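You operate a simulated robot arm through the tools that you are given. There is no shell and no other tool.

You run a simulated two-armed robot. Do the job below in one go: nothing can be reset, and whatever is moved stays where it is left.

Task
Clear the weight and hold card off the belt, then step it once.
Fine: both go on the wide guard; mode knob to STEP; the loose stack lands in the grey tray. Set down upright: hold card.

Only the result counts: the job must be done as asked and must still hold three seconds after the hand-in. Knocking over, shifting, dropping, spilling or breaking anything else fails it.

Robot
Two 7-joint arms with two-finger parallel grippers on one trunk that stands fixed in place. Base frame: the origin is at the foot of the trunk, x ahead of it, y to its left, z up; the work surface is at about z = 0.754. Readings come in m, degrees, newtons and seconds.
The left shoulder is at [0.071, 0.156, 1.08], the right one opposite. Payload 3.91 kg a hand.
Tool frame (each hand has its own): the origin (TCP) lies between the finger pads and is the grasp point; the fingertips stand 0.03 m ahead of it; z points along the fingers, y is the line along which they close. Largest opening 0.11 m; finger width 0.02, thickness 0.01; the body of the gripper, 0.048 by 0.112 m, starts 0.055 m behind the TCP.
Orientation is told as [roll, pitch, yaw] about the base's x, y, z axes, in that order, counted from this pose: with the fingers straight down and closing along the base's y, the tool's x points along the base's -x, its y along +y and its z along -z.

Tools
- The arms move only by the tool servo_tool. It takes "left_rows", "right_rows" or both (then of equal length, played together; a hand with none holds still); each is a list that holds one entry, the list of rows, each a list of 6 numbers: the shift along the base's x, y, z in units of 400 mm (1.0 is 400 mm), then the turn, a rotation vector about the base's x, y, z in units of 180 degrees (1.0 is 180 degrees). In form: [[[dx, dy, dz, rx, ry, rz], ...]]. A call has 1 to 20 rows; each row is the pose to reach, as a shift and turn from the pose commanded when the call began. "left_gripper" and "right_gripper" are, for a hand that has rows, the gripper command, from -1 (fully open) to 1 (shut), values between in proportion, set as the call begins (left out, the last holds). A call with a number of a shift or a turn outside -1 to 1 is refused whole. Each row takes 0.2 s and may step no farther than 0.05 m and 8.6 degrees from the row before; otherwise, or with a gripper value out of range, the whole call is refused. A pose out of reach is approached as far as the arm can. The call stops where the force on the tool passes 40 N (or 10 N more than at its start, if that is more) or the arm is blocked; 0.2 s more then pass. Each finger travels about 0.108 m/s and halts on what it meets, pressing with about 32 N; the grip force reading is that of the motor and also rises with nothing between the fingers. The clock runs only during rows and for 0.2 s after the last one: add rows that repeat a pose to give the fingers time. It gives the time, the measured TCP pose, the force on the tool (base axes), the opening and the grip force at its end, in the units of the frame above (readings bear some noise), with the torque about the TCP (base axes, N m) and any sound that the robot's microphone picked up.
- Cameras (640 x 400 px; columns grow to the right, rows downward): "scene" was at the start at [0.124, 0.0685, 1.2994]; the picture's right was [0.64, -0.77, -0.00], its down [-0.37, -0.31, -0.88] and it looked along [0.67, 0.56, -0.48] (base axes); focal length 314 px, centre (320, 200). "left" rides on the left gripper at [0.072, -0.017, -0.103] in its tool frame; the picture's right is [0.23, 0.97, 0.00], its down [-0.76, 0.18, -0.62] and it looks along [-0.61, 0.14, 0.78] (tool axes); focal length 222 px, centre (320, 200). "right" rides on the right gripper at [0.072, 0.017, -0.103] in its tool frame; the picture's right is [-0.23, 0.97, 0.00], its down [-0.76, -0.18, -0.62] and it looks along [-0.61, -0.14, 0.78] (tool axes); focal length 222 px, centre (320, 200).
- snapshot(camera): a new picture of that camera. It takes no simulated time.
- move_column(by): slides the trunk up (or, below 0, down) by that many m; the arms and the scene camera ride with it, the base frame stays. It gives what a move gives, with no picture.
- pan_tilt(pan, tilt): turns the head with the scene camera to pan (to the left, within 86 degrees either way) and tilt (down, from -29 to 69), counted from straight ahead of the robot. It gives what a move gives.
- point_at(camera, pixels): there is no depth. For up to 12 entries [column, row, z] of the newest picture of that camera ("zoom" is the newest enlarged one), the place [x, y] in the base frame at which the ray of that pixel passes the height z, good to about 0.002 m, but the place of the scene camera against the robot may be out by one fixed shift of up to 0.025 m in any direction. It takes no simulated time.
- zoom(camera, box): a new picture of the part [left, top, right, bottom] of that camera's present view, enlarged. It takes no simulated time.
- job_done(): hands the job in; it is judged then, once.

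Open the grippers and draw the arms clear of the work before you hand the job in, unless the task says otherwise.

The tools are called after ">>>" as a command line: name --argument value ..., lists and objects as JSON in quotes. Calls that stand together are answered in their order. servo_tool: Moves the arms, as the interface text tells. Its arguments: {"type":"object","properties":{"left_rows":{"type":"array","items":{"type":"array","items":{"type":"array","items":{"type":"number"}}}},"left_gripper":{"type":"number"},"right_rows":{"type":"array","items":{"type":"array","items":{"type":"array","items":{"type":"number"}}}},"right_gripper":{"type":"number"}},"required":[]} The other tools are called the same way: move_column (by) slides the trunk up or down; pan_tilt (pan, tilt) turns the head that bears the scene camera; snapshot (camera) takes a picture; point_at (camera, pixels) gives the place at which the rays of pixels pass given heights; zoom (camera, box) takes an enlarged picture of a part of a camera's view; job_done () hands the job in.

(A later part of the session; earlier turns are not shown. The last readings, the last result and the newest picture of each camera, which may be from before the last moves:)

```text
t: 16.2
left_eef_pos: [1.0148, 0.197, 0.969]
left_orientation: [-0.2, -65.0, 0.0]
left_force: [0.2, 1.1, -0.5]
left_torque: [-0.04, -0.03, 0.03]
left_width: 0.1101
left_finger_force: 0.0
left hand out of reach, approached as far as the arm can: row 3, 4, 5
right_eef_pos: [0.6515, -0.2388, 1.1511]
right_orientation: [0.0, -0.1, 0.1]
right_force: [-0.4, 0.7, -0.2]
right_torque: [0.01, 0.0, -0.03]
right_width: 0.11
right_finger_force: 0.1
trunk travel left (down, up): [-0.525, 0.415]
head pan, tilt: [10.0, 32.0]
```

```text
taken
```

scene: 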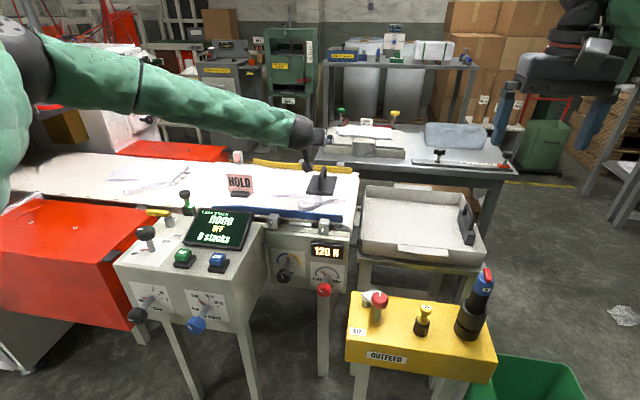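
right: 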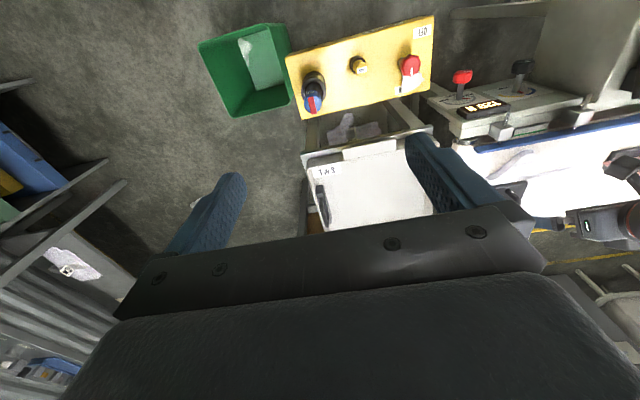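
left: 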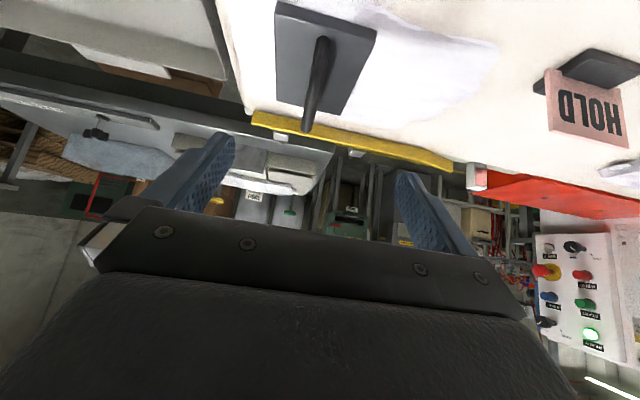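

At 65° the limit was (1.015, 0.197, 0.969), with the error leaning upward, so a lower shoulder should help. I'll back off slightly, then lower the trunk 0.12 m.

>>> servo_tool --left_rows '[[[-0.1, 0.02, 0.06, 0, 0, 0], [-0.2, 0.04, 0.12, 0, 0, 0], [-0.25, 0.05, 0.2, 0, 0, 0]]]'

>>> move_column --by -0.12

>>> snapshot --camera "scene"

```text
t: 17.0
left_eef_pos: [0.9129, 0.2174, 1.0489]
left_orientation: [0.0, -65.0, 0.1]
left_force: [0.0, -0.2, 0.2]
left_torque: [0.0, 0.01, 0.02]
left_width: 0.1096
left_finger_force: 0.0
right_eef_pos: [0.6499, -0.2404, 1.1521]
right_orientation: [-0.1, -0.1, 0.0]
right_force: [-1.0, 0.4, 0.4]
right_torque: [0.02, -0.02, 0.0]
right_width: 0.1102
right_finger_force: 0.0
trunk travel left (down, up): [-0.525, 0.415]
head pan, tilt: [10.0, 32.0]
```

```text
t: 18.5
left_eef_pos: [0.914, 0.2177, 0.9284]
left_orientation: [0.0, -65.0, 0.0]
left_force: [0.1, -0.3, -0.3]
left_torque: [-0.02, -0.02, 0.01]
left_width: 0.1101
left_finger_force: 0.1
right_eef_pos: [0.6513, -0.2388, 1.0305]
right_orientation: [0.0, 0.1, 0.0]
right_force: [-0.3, -0.2, 0.5]
right_torque: [0.0, -0.02, 0.02]
right_width: 0.1102
right_finger_force: 0.1
trunk travel left (down, up): [-0.405, 0.535]
head pan, tilt: [10.0, 32.0]
```

```text
taken
```

scene: 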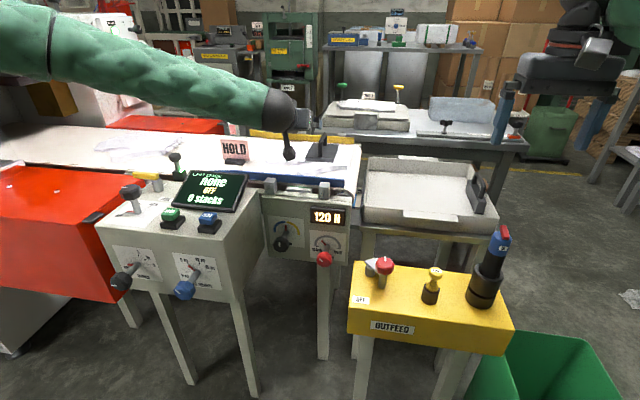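

Trunk is now lowered. I'll move toward a pre-grasp at (0.985, 0.169, 0.91) to test reach and look at the handle.

>>> servo_tool --left_rows '[[[0.06, -0.06, 0, 0, 0, 0], [0.12, -0.121, -0.02, 0, 0, 0], [0.1775, -0.121, -0.045, 0, 0, 0], [0.1775, -0.121, -0.045, 0, 0, 0]]]'

>>> snapshot --camera "left"

>>> snapshot --camera "scene"

```text
t: 19.5
left_eef_pos: [0.9854, 0.1679, 0.9111]
left_orientation: [0.1, -65.0, -0.1]
left_force: [0.0, -0.6, 0.4]
left_torque: [0.01, 0.01, 0.0]
left_width: 0.1101
left_finger_force: 0.0
right_eef_pos: [0.6519, -0.2399, 1.0308]
right_orientation: [0.0, -0.1, -0.1]
right_force: [-0.3, -0.1, 0.1]
right_torque: [0.0, 0.0, 0.01]
right_width: 0.1101
right_finger_force: 0.1
trunk travel left (down, up): [-0.405, 0.535]
head pan, tilt: [10.0, 32.0]
```

```text
taken
```

left: 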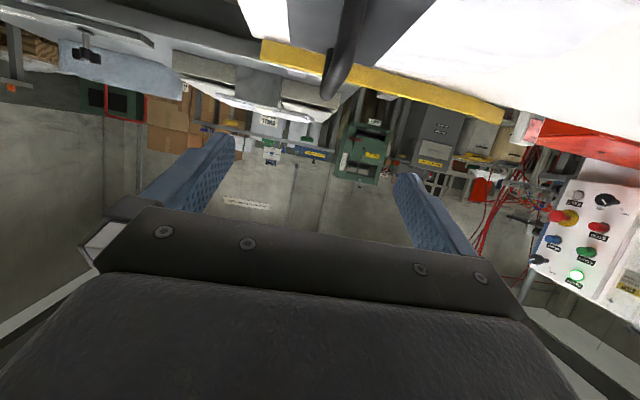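

```text
taken
```

scene: 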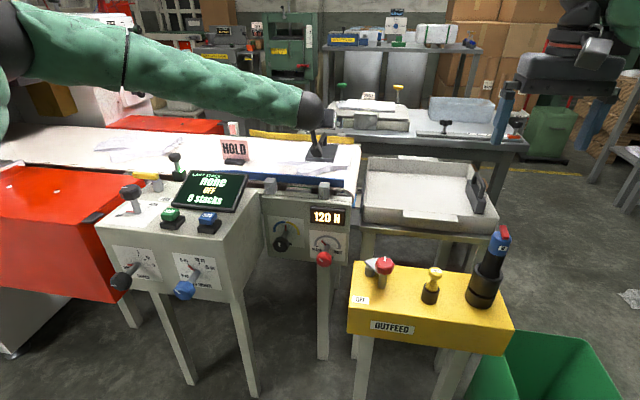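

Reachable now at (0.985, 0.168, 0.911). To keep more clearance under the gripper, I'll try a shallower 50° pitch and extend to (1.02, 0.169, 0.89).

>>> servo_tool --left_rows '[[[0, 0, 0, 0, 0.0417, 0], [0, 0, 0, 0, 0.0833, 0], [0.04, 0, -0.02, 0, 0.0833, 0], [0.0875, 0.003, -0.05, 0, 0.0833, 0], [0.0875, 0.003, -0.05, 0, 0.0833, 0]]]'

>>> snapshot --camera "left"

>>> snapshot --camera "scene"

```text
t: 20.7
left_eef_pos: [1.0099, 0.1802, 0.8918]
left_orientation: [-0.1, -50.0, 0.0]
left_force: [-0.6, -0.5, 0.3]
left_torque: [-0.01, 0.0, -0.03]
left_width: 0.1099
left_finger_force: 0.1
left hand out of reach, approached as far as the arm can: row 4, 5
right_eef_pos: [0.6529, -0.2384, 1.0302]
right_orientation: [-0.1, 0.0, 0.0]
right_force: [0.5, 0.6, -0.4]
right_torque: [0.0, -0.02, 0.01]
right_width: 0.1099
right_finger_force: 0.1
trunk travel left (down, up): [-0.405, 0.535]
head pan, tilt: [10.0, 32.0]
```

```text
taken
```

left: 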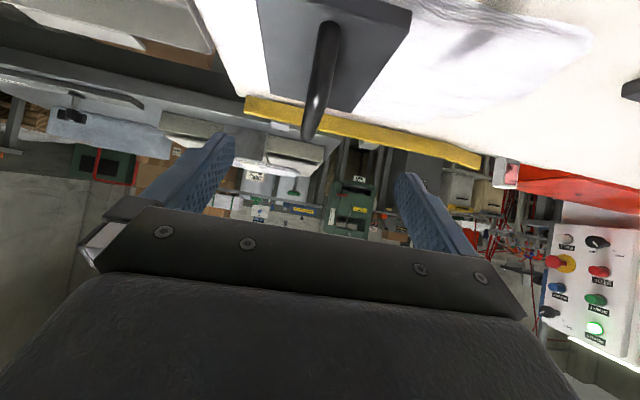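

```text
taken
```

scene: 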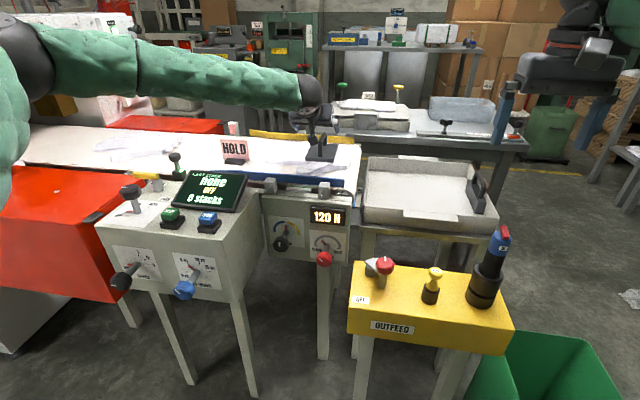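

At 50° it stops at (1.010, 0.180, 0.892). I'll back off up, lower the trunk another 0.06 m and use about 62° pitch for the actual grasp.

>>> servo_tool --left_rows '[[[-0.06, -0.02, 0.06, 0, -0.0333, 0], [-0.1, -0.03, 0.15, 0, -0.0667, 0], [-0.1, -0.03, 0.15, 0, -0.0667, 0]]]'

>>> move_column --by -0.06

>>> snapshot --camera "scene"

```text
t: 21.5
left_eef_pos: [0.9707, 0.1687, 0.9532]
left_orientation: [-0.1, -62.0, 0.0]
left_force: [0.4, 0.8, 0.7]
left_torque: [-0.02, -0.04, -0.02]
left_width: 0.1099
left_finger_force: 0.0
right_eef_pos: [0.6528, -0.238, 1.0316]
right_orientation: [0.0, 0.1, 0.0]
right_force: [-0.4, 0.0, -0.1]
right_torque: [-0.03, -0.02, 0.01]
right_width: 0.11
right_finger_force: 0.1
trunk travel left (down, up): [-0.405, 0.535]
head pan, tilt: [10.0, 32.0]
```

```text
t: 22.5
left_eef_pos: [0.971, 0.1685, 0.8927]
left_orientation: [0.0, -62.0, 0.1]
left_force: [0.4, 0.1, -0.1]
left_torque: [0.0, 0.0, -0.05]
left_width: 0.11
left_finger_force: 0.0
right_eef_pos: [0.6518, -0.2383, 0.9707]
right_orientation: [0.0, 0.1, 0.0]
right_force: [0.1, 0.7, -0.6]
right_torque: [0.02, -0.02, -0.03]
right_width: 0.1099
right_finger_force: 0.0
trunk travel left (down, up): [-0.345, 0.595]
head pan, tilt: [10.0, 32.0]
```

```text
taken
```

scene: 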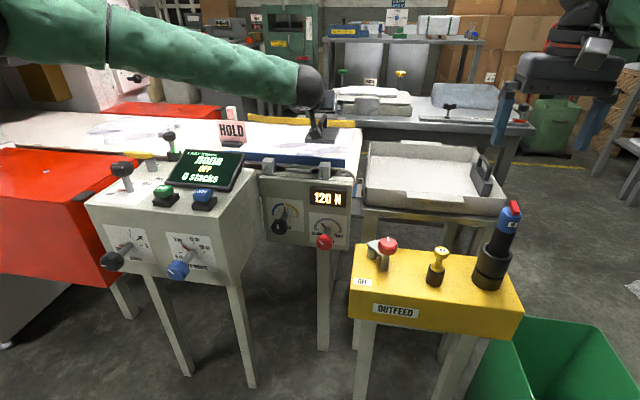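

Now extend to (1.03, 0.169, 0.868), with the fingers straddling the handle's near part from above, and look.

>>> servo_tool --left_rows '[[[0.07, 0.001, -0.02, 0, 0, 0], [0.1475, 0.001, -0.06, 0, 0, 0], [0.1475, 0.001, -0.06, 0, 0, 0]]]'

>>> snapshot --camera "left"

>>> zoom --camera "scene" --box '[250, 40, 400, 200]'

```text
t: 23.3
left_eef_pos: [1.0256, 0.1703, 0.8717]
left_orientation: [0.1, -62.0, 0.0]
left_force: [-0.2, -0.3, 0.3]
left_torque: [-0.01, -0.04, -0.03]
left_width: 0.1097
left_finger_force: 0.0
left hand out of reach, approached as far as the arm can: row 2, 3
right_eef_pos: [0.6528, -0.2388, 0.9709]
right_orientation: [0.0, 0.0, 0.0]
right_force: [-0.9, -0.5, -0.1]
right_torque: [0.01, -0.04, 0.0]
right_width: 0.1098
right_finger_force: 0.1
trunk travel left (down, up): [-0.345, 0.595]
head pan, tilt: [10.0, 32.0]
```

```text
taken
```

left: 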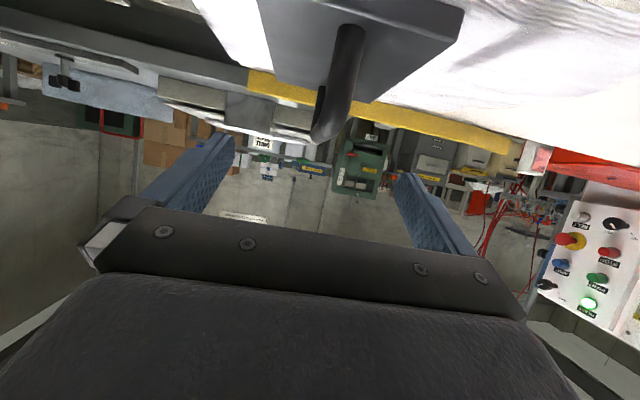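

```text
2.50 times, centred on (325, 120) of scene
```

zoom: 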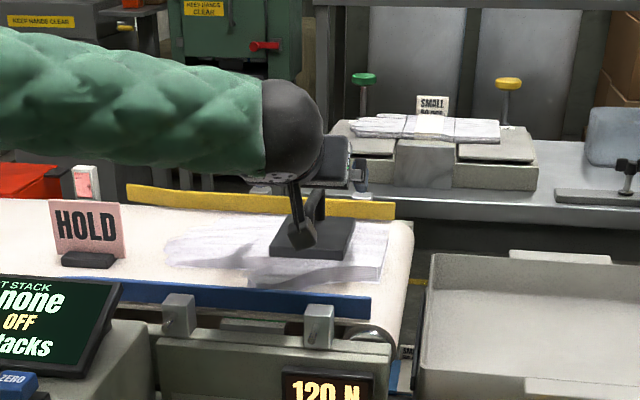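

Limit is now (1.026, 0.170, 0.872); higher TCP relative to the shoulder gives more reach. I'll raise both hands, then lower the trunk a further 0.10 m.

>>> servo_tool --left_rows '[[[-0.05, 0, 0.06, 0, 0, 0], [-0.1, 0, 0.14, 0, 0, 0], [-0.12, 0, 0.22, 0, 0, 0], [-0.12, 0, 0.25, 0, 0, 0], [-0.12, 0, 0.25, 0, 0, 0]]]' --right_rows '[[[0, 0, 0.1, 0, 0, 0], [0, 0, 0.2, 0, 0, 0], [0, 0, 0.3, 0, 0, 0], [0, 0, 0.4, 0, 0, 0], [0, 0, 0.5, 0, 0, 0]]]'

>>> move_column --by -0.1

>>> snapshot --camera "scene"

```text
t: 24.5
left_eef_pos: [0.9766, 0.1722, 0.9714]
left_orientation: [-0.1, -62.1, 0.1]
left_force: [-0.3, -0.5, 0.7]
left_torque: [0.01, -0.04, -0.02]
left_width: 0.1102
left_finger_force: 0.1
right_eef_pos: [0.6527, -0.2365, 1.174]
right_orientation: [0.0, 0.0, 0.0]
right_force: [-0.3, 0.3, -0.5]
right_torque: [0.0, -0.01, -0.02]
right_width: 0.1098
right_finger_force: 0.1
trunk travel left (down, up): [-0.345, 0.595]
head pan, tilt: [10.0, 32.0]
```

```text
t: 25.8
left_eef_pos: [0.9787, 0.1711, 0.8711]
left_orientation: [0.1, -62.0, 0.0]
left_force: [0.3, 0.1, -0.2]
left_torque: [0.02, -0.02, 0.02]
left_width: 0.1101
left_finger_force: 0.0
right_eef_pos: [0.6518, -0.2369, 1.0725]
right_orientation: [0.0, 0.0, 0.0]
right_force: [-0.1, -0.6, 0.1]
right_torque: [-0.01, -0.04, -0.01]
right_width: 0.11
right_finger_force: 0.1
trunk travel left (down, up): [-0.245, 0.695]
head pan, tilt: [10.0, 32.0]
```

```text
taken
```

scene: 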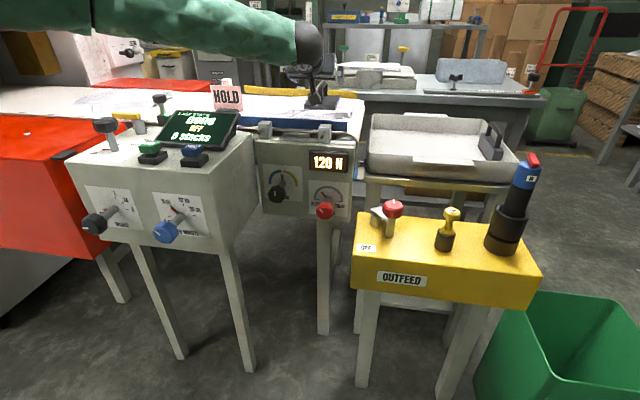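

Now extend again toward (1.045, 0.168, 0.858).

>>> servo_tool --left_rows '[[[0.08, -0.004, 0, 0, 0, 0], [0.1675, -0.0075, -0.0325, 0, 0, 0], [0.1675, -0.0075, -0.0325, 0, 0, 0]]]'

>>> snapshot --camera "left"

>>> zoom --camera "scene" --box '[250, 20, 400, 180]'

```text
t: 26.6
left_eef_pos: [1.04, 0.1695, 0.8574]
left_orientation: [0.1, -62.0, -0.1]
left_force: [-0.4, -0.4, -0.8]
left_torque: [-0.02, 0.03, -0.02]
left_width: 0.1098
left_finger_force: 0.1
right_eef_pos: [0.654, -0.2381, 1.0718]
right_orientation: [0.0, 0.0, 0.0]
right_force: [-0.7, -0.9, 0.8]
right_torque: [-0.01, 0.0, -0.01]
right_width: 0.1101
right_finger_force: 0.0
trunk travel left (down, up): [-0.245, 0.695]
head pan, tilt: [10.0, 32.0]
```

```text
taken
```

left: 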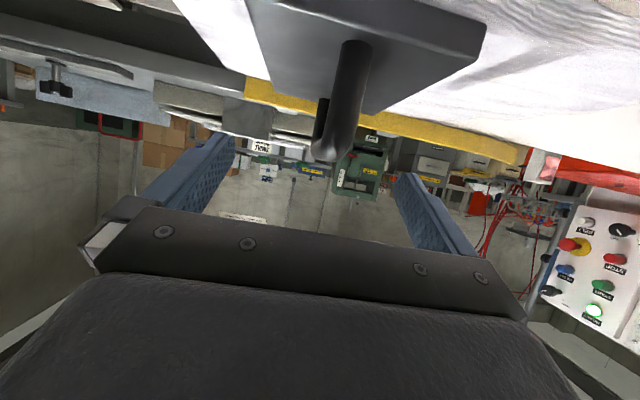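

```text
2.50 times, centred on (325, 100) of scene
```

zoom: 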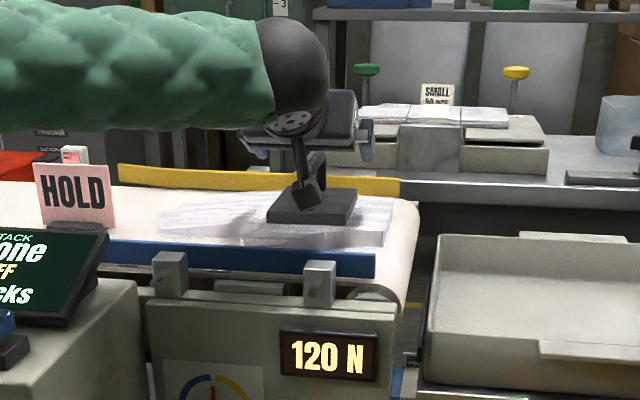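

The handle's top is at z≈0.840, y≈0.170 and centred between the fingers (325,155). I'll move to TCP (1.054, 0.170, 0.832) and then close.

>>> servo_tool --left_rows '[[[0.018, 0.001, -0.03, 0, 0, 0], [0.035, 0.001, -0.0625, 0, 0, 0], [0.035, 0.001, -0.0625, 0, 0, 0]]]'

>>> snapshot --camera "left"

>>> zoom --camera "scene" --box '[270, 60, 370, 150]'

```text
t: 27.4
left_eef_pos: [1.0472, 0.1781, 0.833]
left_orientation: [0.1, -62.0, 0.0]
left_force: [1.1, 0.1, -0.2]
left_torque: [-0.02, 0.0, -0.02]
left_width: 0.1101
left_finger_force: 0.1
left hand out of reach, approached as far as the arm can: row 1, 2, 3
right_eef_pos: [0.6535, -0.2372, 1.0709]
right_orientation: [0.1, 0.0, 0.0]
right_force: [-0.5, -1.0, -0.8]
right_torque: [-0.03, -0.02, 0.03]
right_width: 0.1101
right_finger_force: 0.0
trunk travel left (down, up): [-0.245, 0.695]
head pan, tilt: [10.0, 32.0]
```

```text
taken
```

left: 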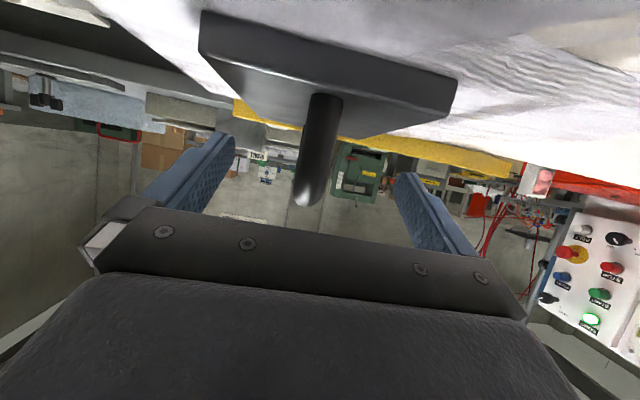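

```text
4.44 times, centred on (320, 105) of scene
```

zoom: 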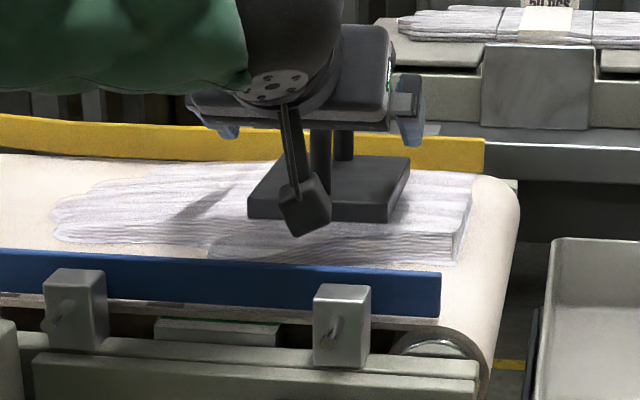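

The TCP is at (1.047, 0.178, 0.833), while the handle is at y≈0.171. I'll re-centre by adding 4° of pitch and shifting y −0.007 before closing.

>>> servo_tool --left_rows '[[[-0.005, -0.01, 0, 0, -0.0222, 0], [-0.005, -0.018, 0, 0, -0.0222, 0], [-0.005, -0.018, 0, 0, -0.0222, 0]]]'

>>> snapshot --camera "left"

```text
t: 28.2
left_eef_pos: [1.0454, 0.1714, 0.8332]
left_orientation: [-0.1, -66.1, 0.0]
left_force: [-0.5, 0.7, 0.8]
left_torque: [-0.02, -0.01, -0.03]
left_width: 0.1099
left_finger_force: 0.1
right_eef_pos: [0.6542, -0.2368, 1.0714]
right_orientation: [0.0, 0.0, 0.0]
right_force: [0.0, 0.3, -0.1]
right_torque: [0.01, 0.02, -0.01]
right_width: 0.1103
right_finger_force: 0.1
trunk travel left (down, up): [-0.245, 0.695]
head pan, tilt: [10.0, 32.0]
```

```text
taken
```

left: 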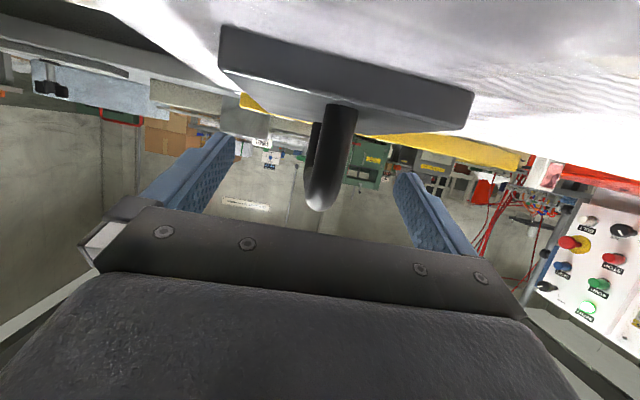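

The handle is centred between the fingers at column ~322 and the bar is at TCP height. Closing the left gripper.

>>> servo_tool --left_rows '[[[0, 0, 0, 0, 0, 0], [0, 0, 0, 0, 0, 0], [0, 0, 0, 0, 0, 0], [0, 0, 0, 0, 0, 0], [0, 0, 0, 0, 0, 0]]]' --left_gripper 1

>>> snapshot --camera "left"

```text
t: 29.4
left_eef_pos: [1.0452, 0.1715, 0.8339]
left_orientation: [0.0, -66.0, -0.1]
left_force: [0.3, -1.8, 0.3]
left_torque: [-0.04, 0.07, 0.02]
left_width: 0.0137
left_finger_force: 32.5
right_eef_pos: [0.6534, -0.2377, 1.0723]
right_orientation: [0.0, -0.1, 0.0]
right_force: [-0.5, -0.5, 0.3]
right_torque: [-0.01, 0.0, 0.02]
right_width: 0.1103
right_finger_force: 0.1
trunk travel left (down, up): [-0.245, 0.695]
head pan, tilt: [10.0, 32.0]
```

```text
taken
```

left: 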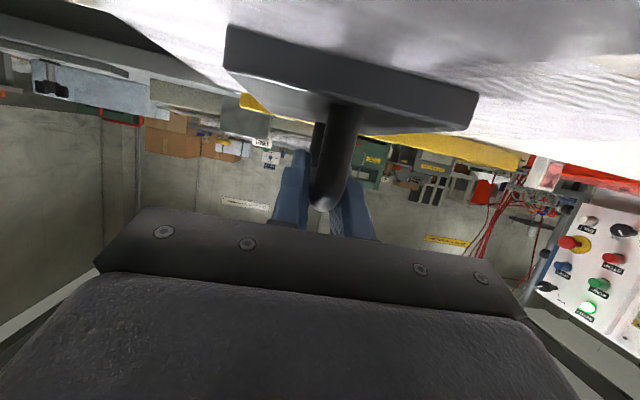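

Gripped with a 13.7 mm opening on the handle bar. Lifting straight up 0.05 m and checking the load.

>>> servo_tool --left_rows '[[[0, 0, 0.03, 0, 0, 0], [0, 0, 0.06, 0, 0, 0], [0, 0, 0.09, 0, 0, 0], [0, 0, 0.125, 0, 0, 0], [0, 0, 0.125, 0, 0, 0]]]'

>>> snapshot --camera "left"

>>> zoom --camera "scene" --box '[250, 20, 400, 150]'

```text
t: 30.6
left_eef_pos: [1.0472, 0.1708, 0.8825]
left_orientation: [0.0, -65.9, -0.1]
left_force: [-0.1, -0.8, -6.7]
left_torque: [-0.01, 0.06, 0.01]
left_width: 0.0139
left_finger_force: 32.2
right_eef_pos: [0.654, -0.2364, 1.0711]
right_orientation: [0.0, 0.1, 0.0]
right_force: [0.0, -1.0, -0.3]
right_torque: [-0.01, 0.01, -0.03]
right_width: 0.11
right_finger_force: 0.1
trunk travel left (down, up): [-0.245, 0.695]
head pan, tilt: [10.0, 32.0]
```

```text
taken
```

left: 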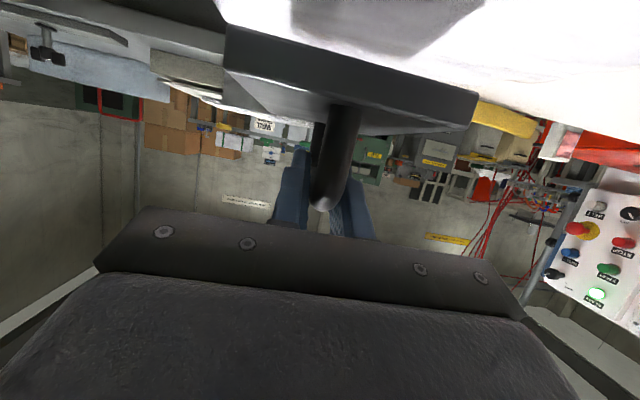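

```text
3.08 times, centred on (325, 85) of scene
```

zoom: 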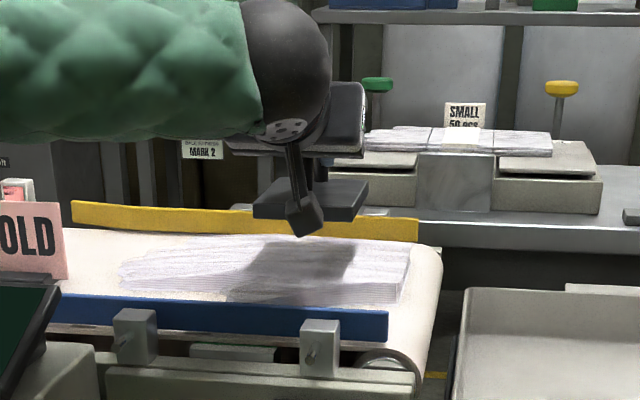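

The weight is lifted cleanly (about 6.7 N) and the stack stayed in place. I'll raise the trunk 0.25 m to carry it high and clear.

>>> move_column --by 0.25

>>> servo_tool --left_rows '[[[-0.1, 0.05, 0, 0, 0, 0], [-0.2, 0.1, 0, 0, 0, 0], [-0.3, 0.16, 0, 0, 0, 0], [-0.4, 0.22, 0, 0, 0, 0], [-0.5, 0.28, 0, 0, 0, 0], [-0.6, 0.34, 0, 0, 0, 0], [-0.66, 0.44, 0, 0, 0, 0], [-0.7, 0.54, 0, 0, 0, 0], [-0.74, 0.64, 0, 0, 0, 0], [-0.76, 0.74, 0, 0, 0, 0], [-0.76, 0.84, 0, 0, 0, 0]]]'

>>> pan_tilt --pan 42 --tilt 40

>>> snapshot --camera "scene"

>>> snapshot --camera "left"

```text
t: 33.2
left_eef_pos: [1.048, 0.1705, 1.1324]
left_orientation: [0.0, -65.9, -0.1]
left_force: [1.3, -0.2, -5.9]
left_torque: [0.01, 0.08, 0.0]
left_width: 0.0139
left_finger_force: 32.4
right_eef_pos: [0.6526, -0.2368, 1.3214]
right_orientation: [0.0, 0.1, 0.0]
right_force: [-0.1, 0.8, 0.1]
right_torque: [-0.01, -0.02, 0.0]
right_width: 0.1101
right_finger_force: 0.1
trunk travel left (down, up): [-0.495, 0.445]
head pan, tilt: [10.0, 32.0]
```

```text
t: 35.6
left_eef_pos: [0.7434, 0.5095, 1.132]
left_orientation: [-0.1, -65.9, 0.1]
left_force: [0.2, 0.6, -6.8]
left_torque: [0.01, 0.08, 0.0]
left_width: 0.0137
left_finger_force: 32.1
right_eef_pos: [0.6527, -0.2361, 1.3228]
right_orientation: [-0.1, 0.0, 0.0]
right_force: [0.3, 0.1, -0.2]
right_torque: [-0.02, 0.03, 0.05]
right_width: 0.11
right_finger_force: 0.1
trunk travel left (down, up): [-0.495, 0.445]
head pan, tilt: [10.0, 32.0]
```

```text
t: 36.5
left_eef_pos: [0.7431, 0.5094, 1.1319]
left_orientation: [-0.1, -66.0, 0.1]
left_force: [0.3, 0.3, -6.5]
left_torque: [0.01, 0.11, -0.04]
left_width: 0.0139
left_finger_force: 31.9
right_eef_pos: [0.6539, -0.2375, 1.3224]
right_orientation: [0.0, 0.0, -0.1]
right_force: [-0.2, 0.5, -0.1]
right_torque: [0.0, 0.01, 0.0]
right_width: 0.11
right_finger_force: 0.1
trunk travel left (down, up): [-0.495, 0.445]
head pan, tilt: [42.0, 40.0]
```

```text
taken
```

scene: 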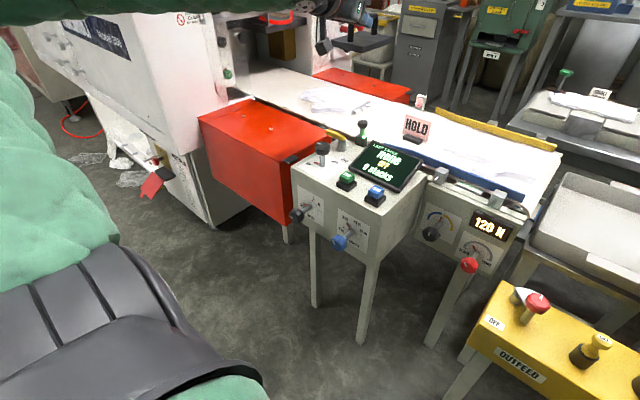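

```text
taken
```

left: 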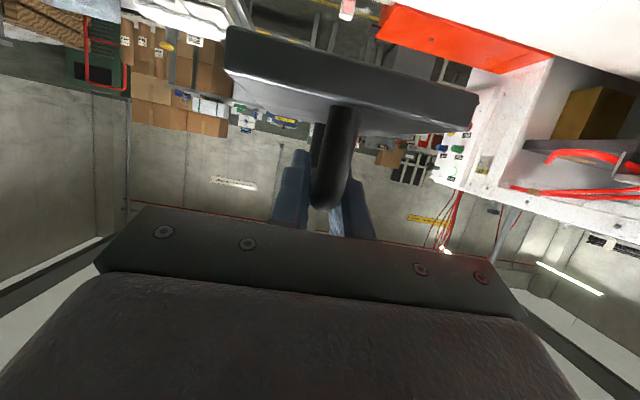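

The weight is held firm above the box area. Next I'll carry it to (0.70, 0.745) above the wide guard and go down to about z 0.93.

>>> servo_tool --left_rows '[[[-0.02, 0.1, 0, 0, 0, 0], [-0.04, 0.2, 0, 0, 0, 0], [-0.06, 0.3, 0, 0, 0, 0], [-0.08, 0.4, -0.02, 0, 0, 0], [-0.1, 0.5, -0.06, 0, 0, 0], [-0.1075, 0.589, -0.12, 0, 0, 0], [-0.1075, 0.589, -0.24, 0, 0, 0], [-0.1075, 0.589, -0.36, 0, 0, 0], [-0.1075, 0.589, -0.46, 0, 0, 0], [-0.1075, 0.589, -0.5, 0, 0, 0], [-0.1075, 0.589, -0.5, 0, 0, 0]]]'

>>> snapshot --camera "scene"

>>> snapshot --camera "left"

>>> zoom --camera "scene" --box '[180, 40, 360, 200]'

```text
t: 38.9
left_eef_pos: [0.7003, 0.7428, 0.9326]
left_orientation: [-0.1, -66.0, 0.0]
left_force: [-0.3, 0.4, -6.3]
left_torque: [-0.01, 0.11, -0.01]
left_width: 0.014
left_finger_force: 31.9
right_eef_pos: [0.6537, -0.2353, 1.3219]
right_orientation: [-0.1, 0.0, -0.1]
right_force: [-0.1, -0.4, -0.3]
right_torque: [-0.01, 0.02, -0.02]
right_width: 0.1099
right_finger_force: 0.1
trunk travel left (down, up): [-0.495, 0.445]
head pan, tilt: [42.0, 40.0]
```

```text
taken
```

scene: 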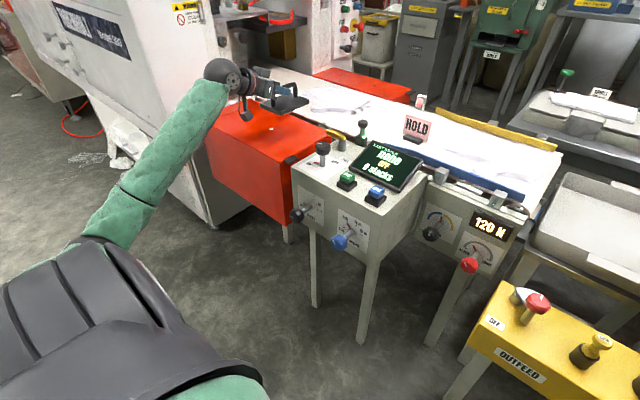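

```text
taken
```

left: 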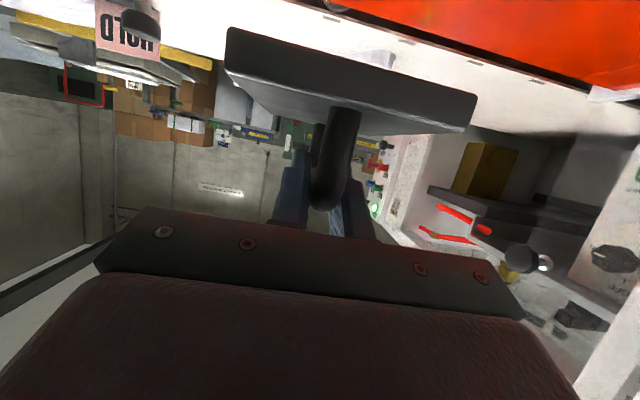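

```text
2.50 times, centred on (270, 120) of scene
```

zoom: 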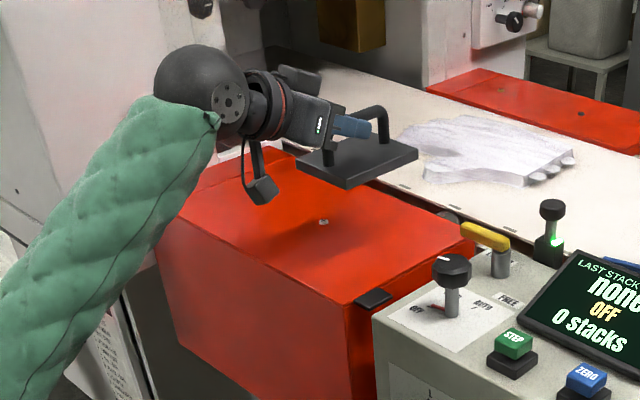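

The weight hangs level above the guard, with clear space around it. I'll lower to TCP z≈0.835 and check the gap.

>>> servo_tool --left_rows '[[[0, 0, -0.08, 0, 0, 0], [0, 0, -0.16, 0, 0, 0], [0, 0, -0.21, 0, 0, 0], [0, 0, -0.2425, 0, 0, 0], [0, 0, -0.2425, 0, 0, 0]]]'

>>> zoom --camera "scene" --box '[180, 60, 340, 180]'

>>> snapshot --camera "left"

```text
t: 40.1
left_eef_pos: [0.7007, 0.7428, 0.8357]
left_orientation: [-0.1, -66.1, 0.0]
left_force: [1.1, 0.0, -6.8]
left_torque: [0.03, 0.09, -0.01]
left_width: 0.0135
left_finger_force: 32.0
right_eef_pos: [0.6536, -0.2363, 1.3211]
right_orientation: [0.0, 0.1, 0.0]
right_force: [-0.5, 0.7, 0.3]
right_torque: [0.01, 0.01, 0.0]
right_width: 0.1099
right_finger_force: 0.1
trunk travel left (down, up): [-0.495, 0.445]
head pan, tilt: [42.0, 40.0]
```

```text
3.33 times, centred on (260, 120) of scene
```

zoom: 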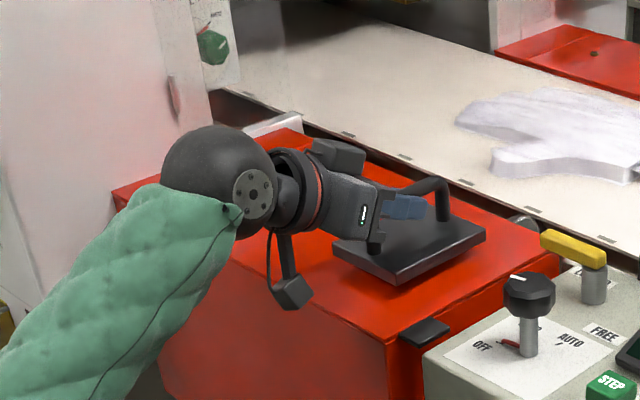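

```text
taken
```

left: 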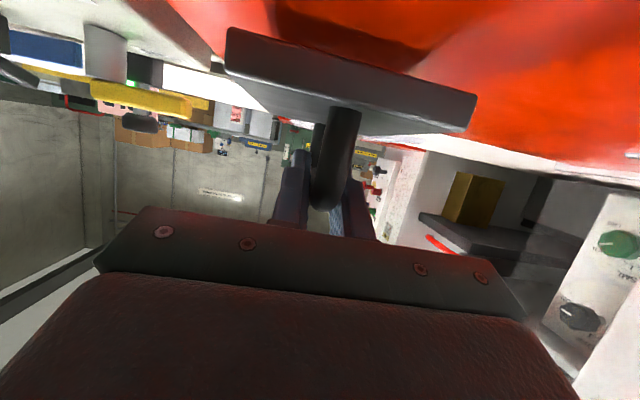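

The plate is about 2 cm above the guard. Lowering gently to TCP z≈0.818 and reading the force.

>>> servo_tool --left_rows '[[[0, 0, -0.015, 0, 0, 0], [0, 0, -0.03, 0, 0, 0], [0, 0, -0.045, 0, 0, 0], [0, 0, -0.045, 0, 0, 0]]]'

>>> zoom --camera "scene" --box '[220, 80, 320, 160]'

```text
t: 41.1
left_eef_pos: [0.6993, 0.7424, 0.8213]
left_orientation: [0.2, -66.3, -0.3]
left_force: [7.2, 5.2, 16.9]
left_torque: [0.01, 0.42, -0.1]
left_width: 0.0138
left_finger_force: 32.7
right_eef_pos: [0.653, -0.2391, 1.3223]
right_orientation: [-0.1, -0.1, 0.0]
right_force: [-0.2, -0.1, 0.2]
right_torque: [0.0, -0.01, 0.01]
right_width: 0.11
right_finger_force: 0.1
trunk travel left (down, up): [-0.495, 0.445]
head pan, tilt: [42.0, 40.0]
```

```text
5.00 times, centred on (270, 120) of scene
```

zoom: 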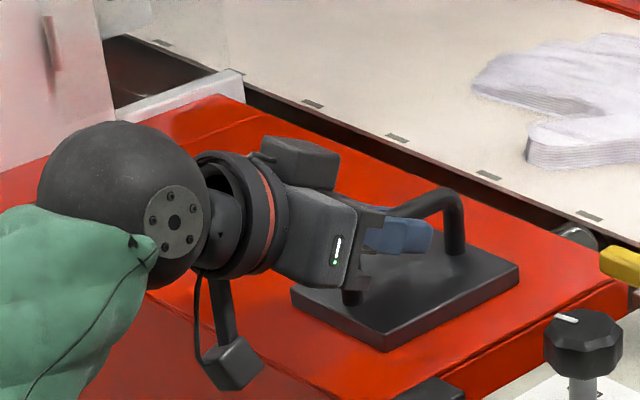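

Contact appeared at TCP z≈0.821 (force +17 N). I'll check with the left camera and a zoom that it's the plate on the guard rather than something else.

>>> snapshot --camera "left"

>>> zoom --camera "scene" --box '[240, 100, 300, 148]'

>>> zoom --camera "left" --box '[200, 0, 500, 150]'

```text
taken
```

left: 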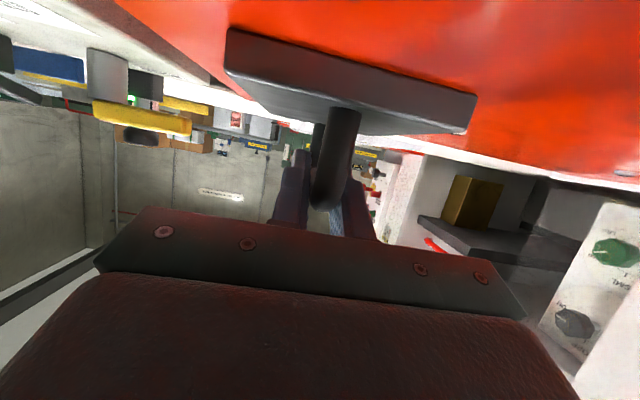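

```text
8.33 times, centred on (270, 124) of scene
```

zoom: 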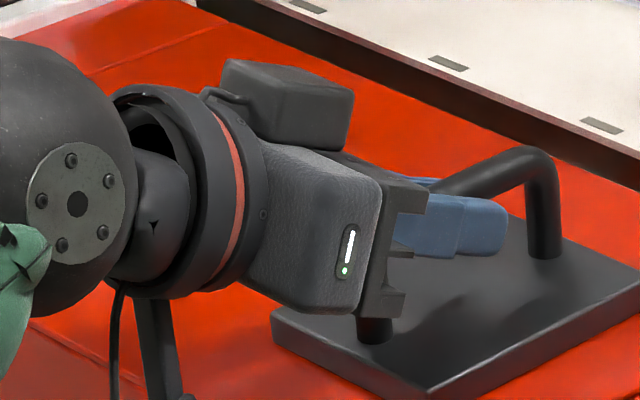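

```text
2.13 times, centred on (350, 75) of left
```

zoom: 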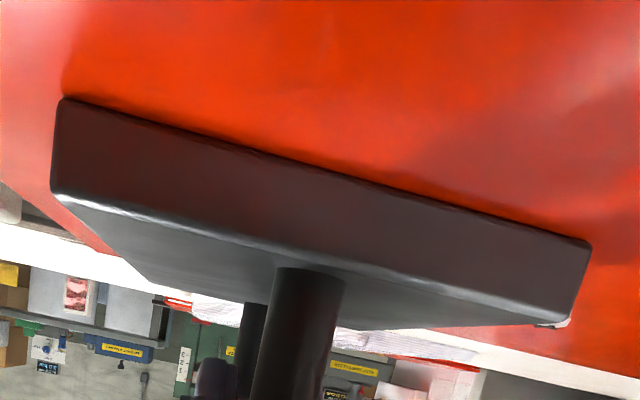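

The plate's lower edge sits against the red guard surface, so it is the plate in contact. I'll ease up about 2.5 mm to unload, then open.

>>> servo_tool --left_rows '[[[0, 0, 0.006, 0, 0, 0], [0, 0, 0.006, 0, 0, 0]]]'

```text
t: 41.7
left_eef_pos: [0.6988, 0.7415, 0.8222]
left_orientation: [-0.1, -66.0, 0.0]
left_force: [2.6, 1.6, 10.0]
left_torque: [-0.02, -0.86, 0.08]
left_width: 0.0138
left_finger_force: 32.5
right_eef_pos: [0.6534, -0.238, 1.3217]
right_orientation: [-0.1, 0.0, 0.1]
right_force: [-0.2, 0.7, 0.2]
right_torque: [-0.01, -0.01, -0.03]
right_width: 0.1098
right_finger_force: 0.1
trunk travel left (down, up): [-0.495, 0.445]
head pan, tilt: [42.0, 40.0]
```

Still 10 N of upward push. Easing another 1.5 mm.

>>> servo_tool --left_rows '[[[0, 0, 0.004, 0, 0, 0], [0, 0, 0.004, 0, 0, 0]]]'

```text
t: 42.3
left_eef_pos: [0.6991, 0.7421, 0.8216]
left_orientation: [-0.1, -65.8, 0.0]
left_force: [1.3, -1.6, -0.2]
left_torque: [0.02, -0.4, -0.04]
left_width: 0.0138
left_finger_force: 32.0
right_eef_pos: [0.6526, -0.2377, 1.3213]
right_orientation: [-0.1, 0.0, 0.0]
right_force: [0.3, 0.3, 0.8]
right_torque: [-0.01, 0.01, 0.01]
right_width: 0.1099
right_finger_force: 0.0
trunk travel left (down, up): [-0.495, 0.445]
head pan, tilt: [42.0, 40.0]
```

The guard now carries the weight (force ≈0). Opening the gripper and waiting for the fingers.

>>> servo_tool --left_rows '[[[0, 0, 0, 0, 0, 0], [0, 0, 0, 0, 0, 0], [0, 0, 0, 0, 0, 0], [0, 0, 0, 0, 0, 0]]]' --left_gripper -1

>>> snapshot --camera "left"

>>> zoom --camera "scene" --box '[220, 80, 320, 160]'

```text
t: 43.3
left_eef_pos: [0.698, 0.7417, 0.8238]
left_orientation: [0.0, -66.0, 0.1]
left_force: [-0.4, 0.4, 0.2]
left_torque: [0.03, -0.02, 0.0]
left_width: 0.11
left_finger_force: 0.0
right_eef_pos: [0.654, -0.2358, 1.3216]
right_orientation: [0.0, 0.0, 0.1]
right_force: [0.0, 0.3, 0.4]
right_torque: [0.02, -0.02, 0.0]
right_width: 0.1103
right_finger_force: 0.0
trunk travel left (down, up): [-0.495, 0.445]
head pan, tilt: [42.0, 40.0]
```

```text
taken
```

left: 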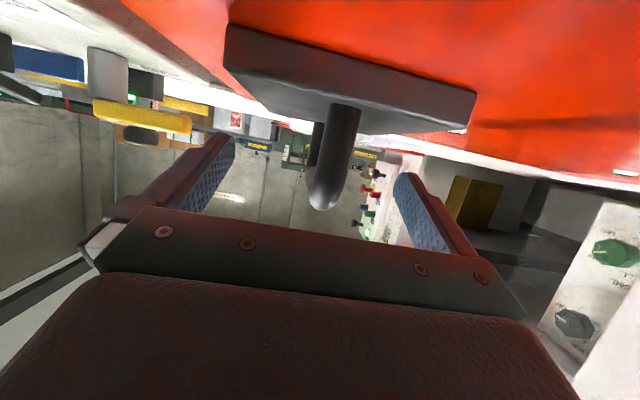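

```text
5.00 times, centred on (270, 120) of scene
```

zoom: 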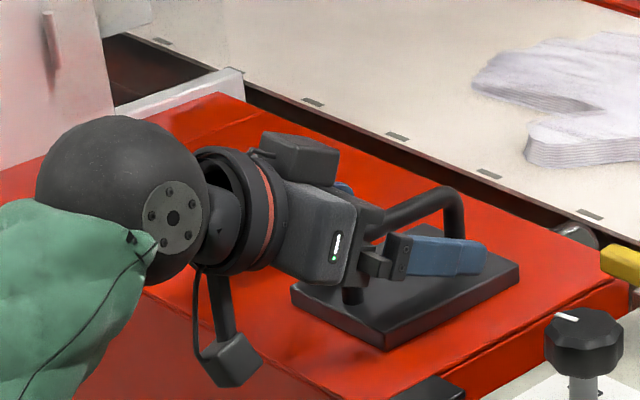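

The weight stands flat on the guard. I'll retreat along the tool axis and then go up, and look at the result.

>>> servo_tool --left_rows '[[[-0.1, 0, 0.045, 0, 0, 0], [-0.2, 0, 0.09, 0, 0, 0], [-0.28, 0, 0.125, 0, 0, 0], [-0.28, 0, 0.225, 0, 0, 0], [-0.28, 0, 0.325, 0, 0, 0], [-0.28, 0, 0.425, 0, 0, 0], [-0.28, 0, 0.525, 0, 0, 0], [-0.28, 0, 0.6, 0, 0, 0]]]'

>>> zoom --camera "scene" --box '[180, 60, 340, 180]'

>>> snapshot --camera "left"

```text
t: 45.1
left_eef_pos: [0.587, 0.7412, 1.0614]
left_orientation: [0.1, -66.1, 0.0]
left_force: [-0.1, 0.2, 1.3]
left_torque: [0.0, 0.02, 0.02]
left_width: 0.1101
left_finger_force: 0.0
right_eef_pos: [0.6526, -0.2386, 1.3209]
right_orientation: [0.0, 0.0, -0.1]
right_force: [-0.2, 0.1, -1.1]
right_torque: [0.0, -0.01, -0.01]
right_width: 0.1101
right_finger_force: 0.1
trunk travel left (down, up): [-0.495, 0.445]
head pan, tilt: [42.0, 40.0]
```

```text
3.33 times, centred on (260, 120) of scene
```

zoom: 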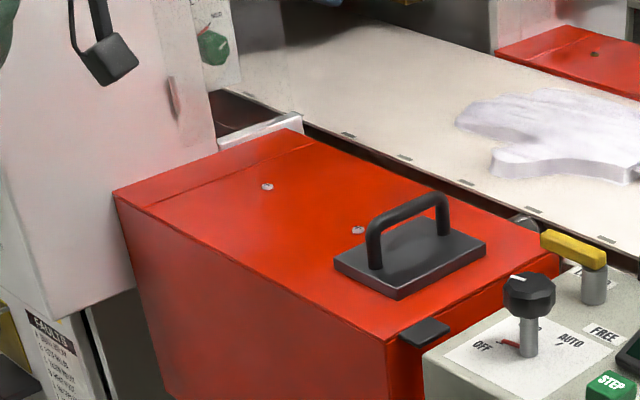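

```text
taken
```

left: 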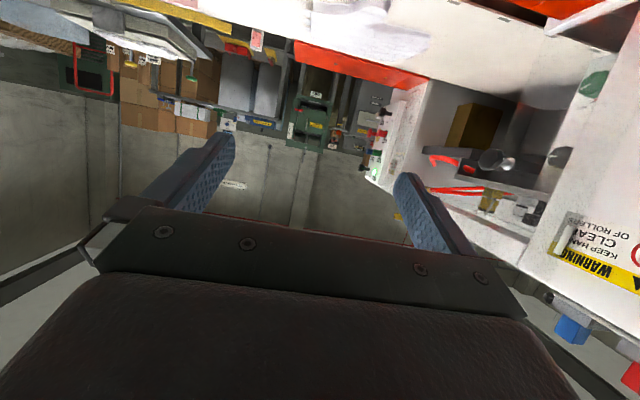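

The weight is standing cleanly on the guard beside the screws. Now I'll bring the left hand round to view the card, reducing the pitch to 30°.

>>> servo_tool --left_rows '[[[0.0675, -0.0864, 0, 0, 0.0222, 0], [0.135, -0.1728, 0, 0, 0.0444, 0], [0.2025, -0.2592, 0, 0, 0.0667, 0], [0.27, -0.3456, 0, 0, 0.0889, 0], [0.3375, -0.4319, 0, 0, 0.1111, 0], [0.405, -0.5183, 0, 0, 0.1333, 0], [0.4725, -0.6047, 0, 0, 0.1556, 0], [0.54, -0.6911, -0.06, 0, 0.1778, 0], [0.6075, -0.7775, -0.12, 0, 0.2, 0], [0.6075, -0.7775, -0.1525, 0, 0.2, 0]]]'

>>> snapshot --camera "left"

>>> zoom --camera "left" --box '[240, 60, 440, 190]'

```text
t: 47.3
left_eef_pos: [0.8287, 0.4309, 1.0003]
left_orientation: [0.0, -29.9, 0.0]
left_force: [-0.7, 0.0, 0.0]
left_torque: [-0.01, 0.02, 0.0]
left_width: 0.11
left_finger_force: 0.0
right_eef_pos: [0.6522, -0.2357, 1.323]
right_orientation: [0.0, 0.1, 0.0]
right_force: [0.6, 0.5, 0.5]
right_torque: [-0.02, -0.01, 0.0]
right_width: 0.1097
right_finger_force: 0.1
trunk travel left (down, up): [-0.495, 0.445]
head pan, tilt: [42.0, 40.0]
```

```text
taken
```

left: 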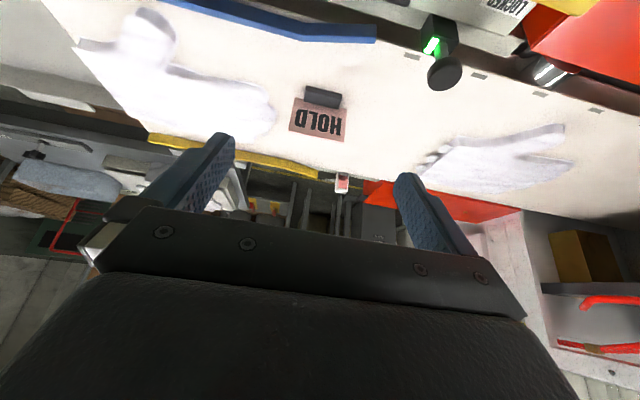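

```text
3.08 times, centred on (340, 125) of left
```

zoom: 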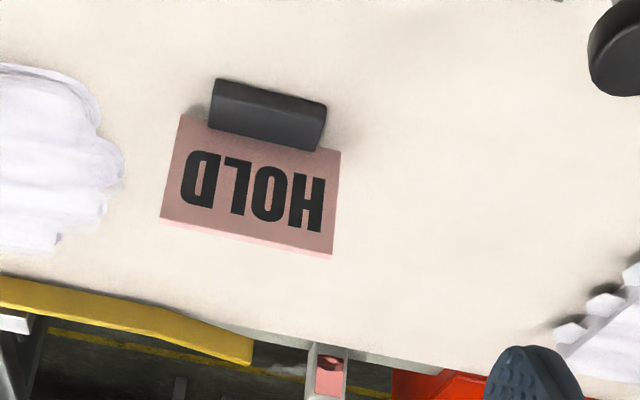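

Measuring the card's block corners and card corners at candidate heights from this zoom.

>>> point_at --camera "zoom" --pixels '[[217, 80, 0.754], [327, 103, 0.754], [207, 128, 0.775], [315, 150, 0.775], [180, 115, 0.765], [340, 152, 0.765], [180, 115, 0.775], [340, 152, 0.775], [162, 222, 0.82], [332, 257, 0.82], [162, 222, 0.84], [332, 257, 0.84]]'

>>> pan_tilt --pan 22 --tilt 30

>>> snapshot --camera "scene"

>>> zoom --camera "scene" --box '[280, 130, 400, 230]'

```text
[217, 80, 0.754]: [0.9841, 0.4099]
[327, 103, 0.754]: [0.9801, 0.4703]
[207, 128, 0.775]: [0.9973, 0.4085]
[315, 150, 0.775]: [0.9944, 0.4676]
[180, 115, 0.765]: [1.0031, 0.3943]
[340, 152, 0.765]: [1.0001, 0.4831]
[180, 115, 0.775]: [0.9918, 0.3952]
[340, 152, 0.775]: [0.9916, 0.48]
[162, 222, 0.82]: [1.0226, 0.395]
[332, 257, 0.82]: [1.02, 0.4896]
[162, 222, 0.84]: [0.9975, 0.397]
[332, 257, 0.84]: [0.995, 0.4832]
```

```text
t: 48.2
left_eef_pos: [0.8295, 0.4318, 0.9996]
left_orientation: [0.0, -30.0, 0.1]
left_force: [0.1, -0.2, 0.0]
left_torque: [-0.01, -0.02, 0.02]
left_width: 0.11
left_finger_force: 0.0
right_eef_pos: [0.6534, -0.2372, 1.3222]
right_orientation: [0.0, -0.1, 0.0]
right_force: [-0.4, -0.6, 0.0]
right_torque: [0.02, -0.03, -0.02]
right_width: 0.11
right_finger_force: 0.1
trunk travel left (down, up): [-0.495, 0.445]
head pan, tilt: [22.0, 30.0]
```

```text
taken
```

scene: 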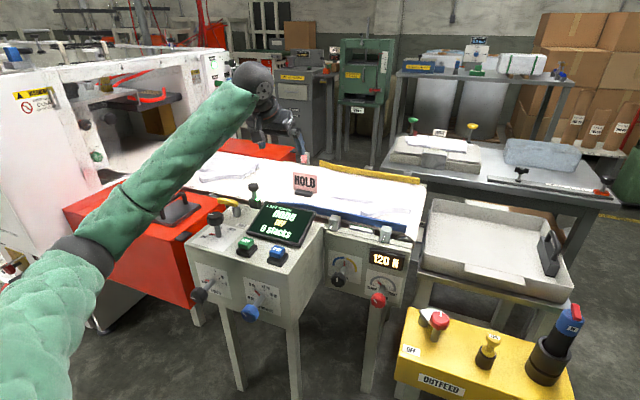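

```text
4.00 times, centred on (340, 180) of scene
```

zoom: 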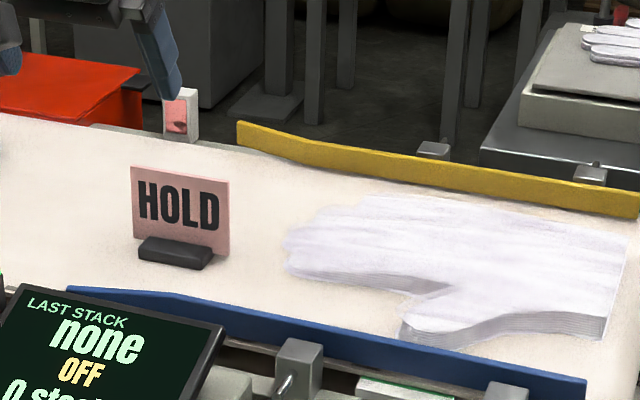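

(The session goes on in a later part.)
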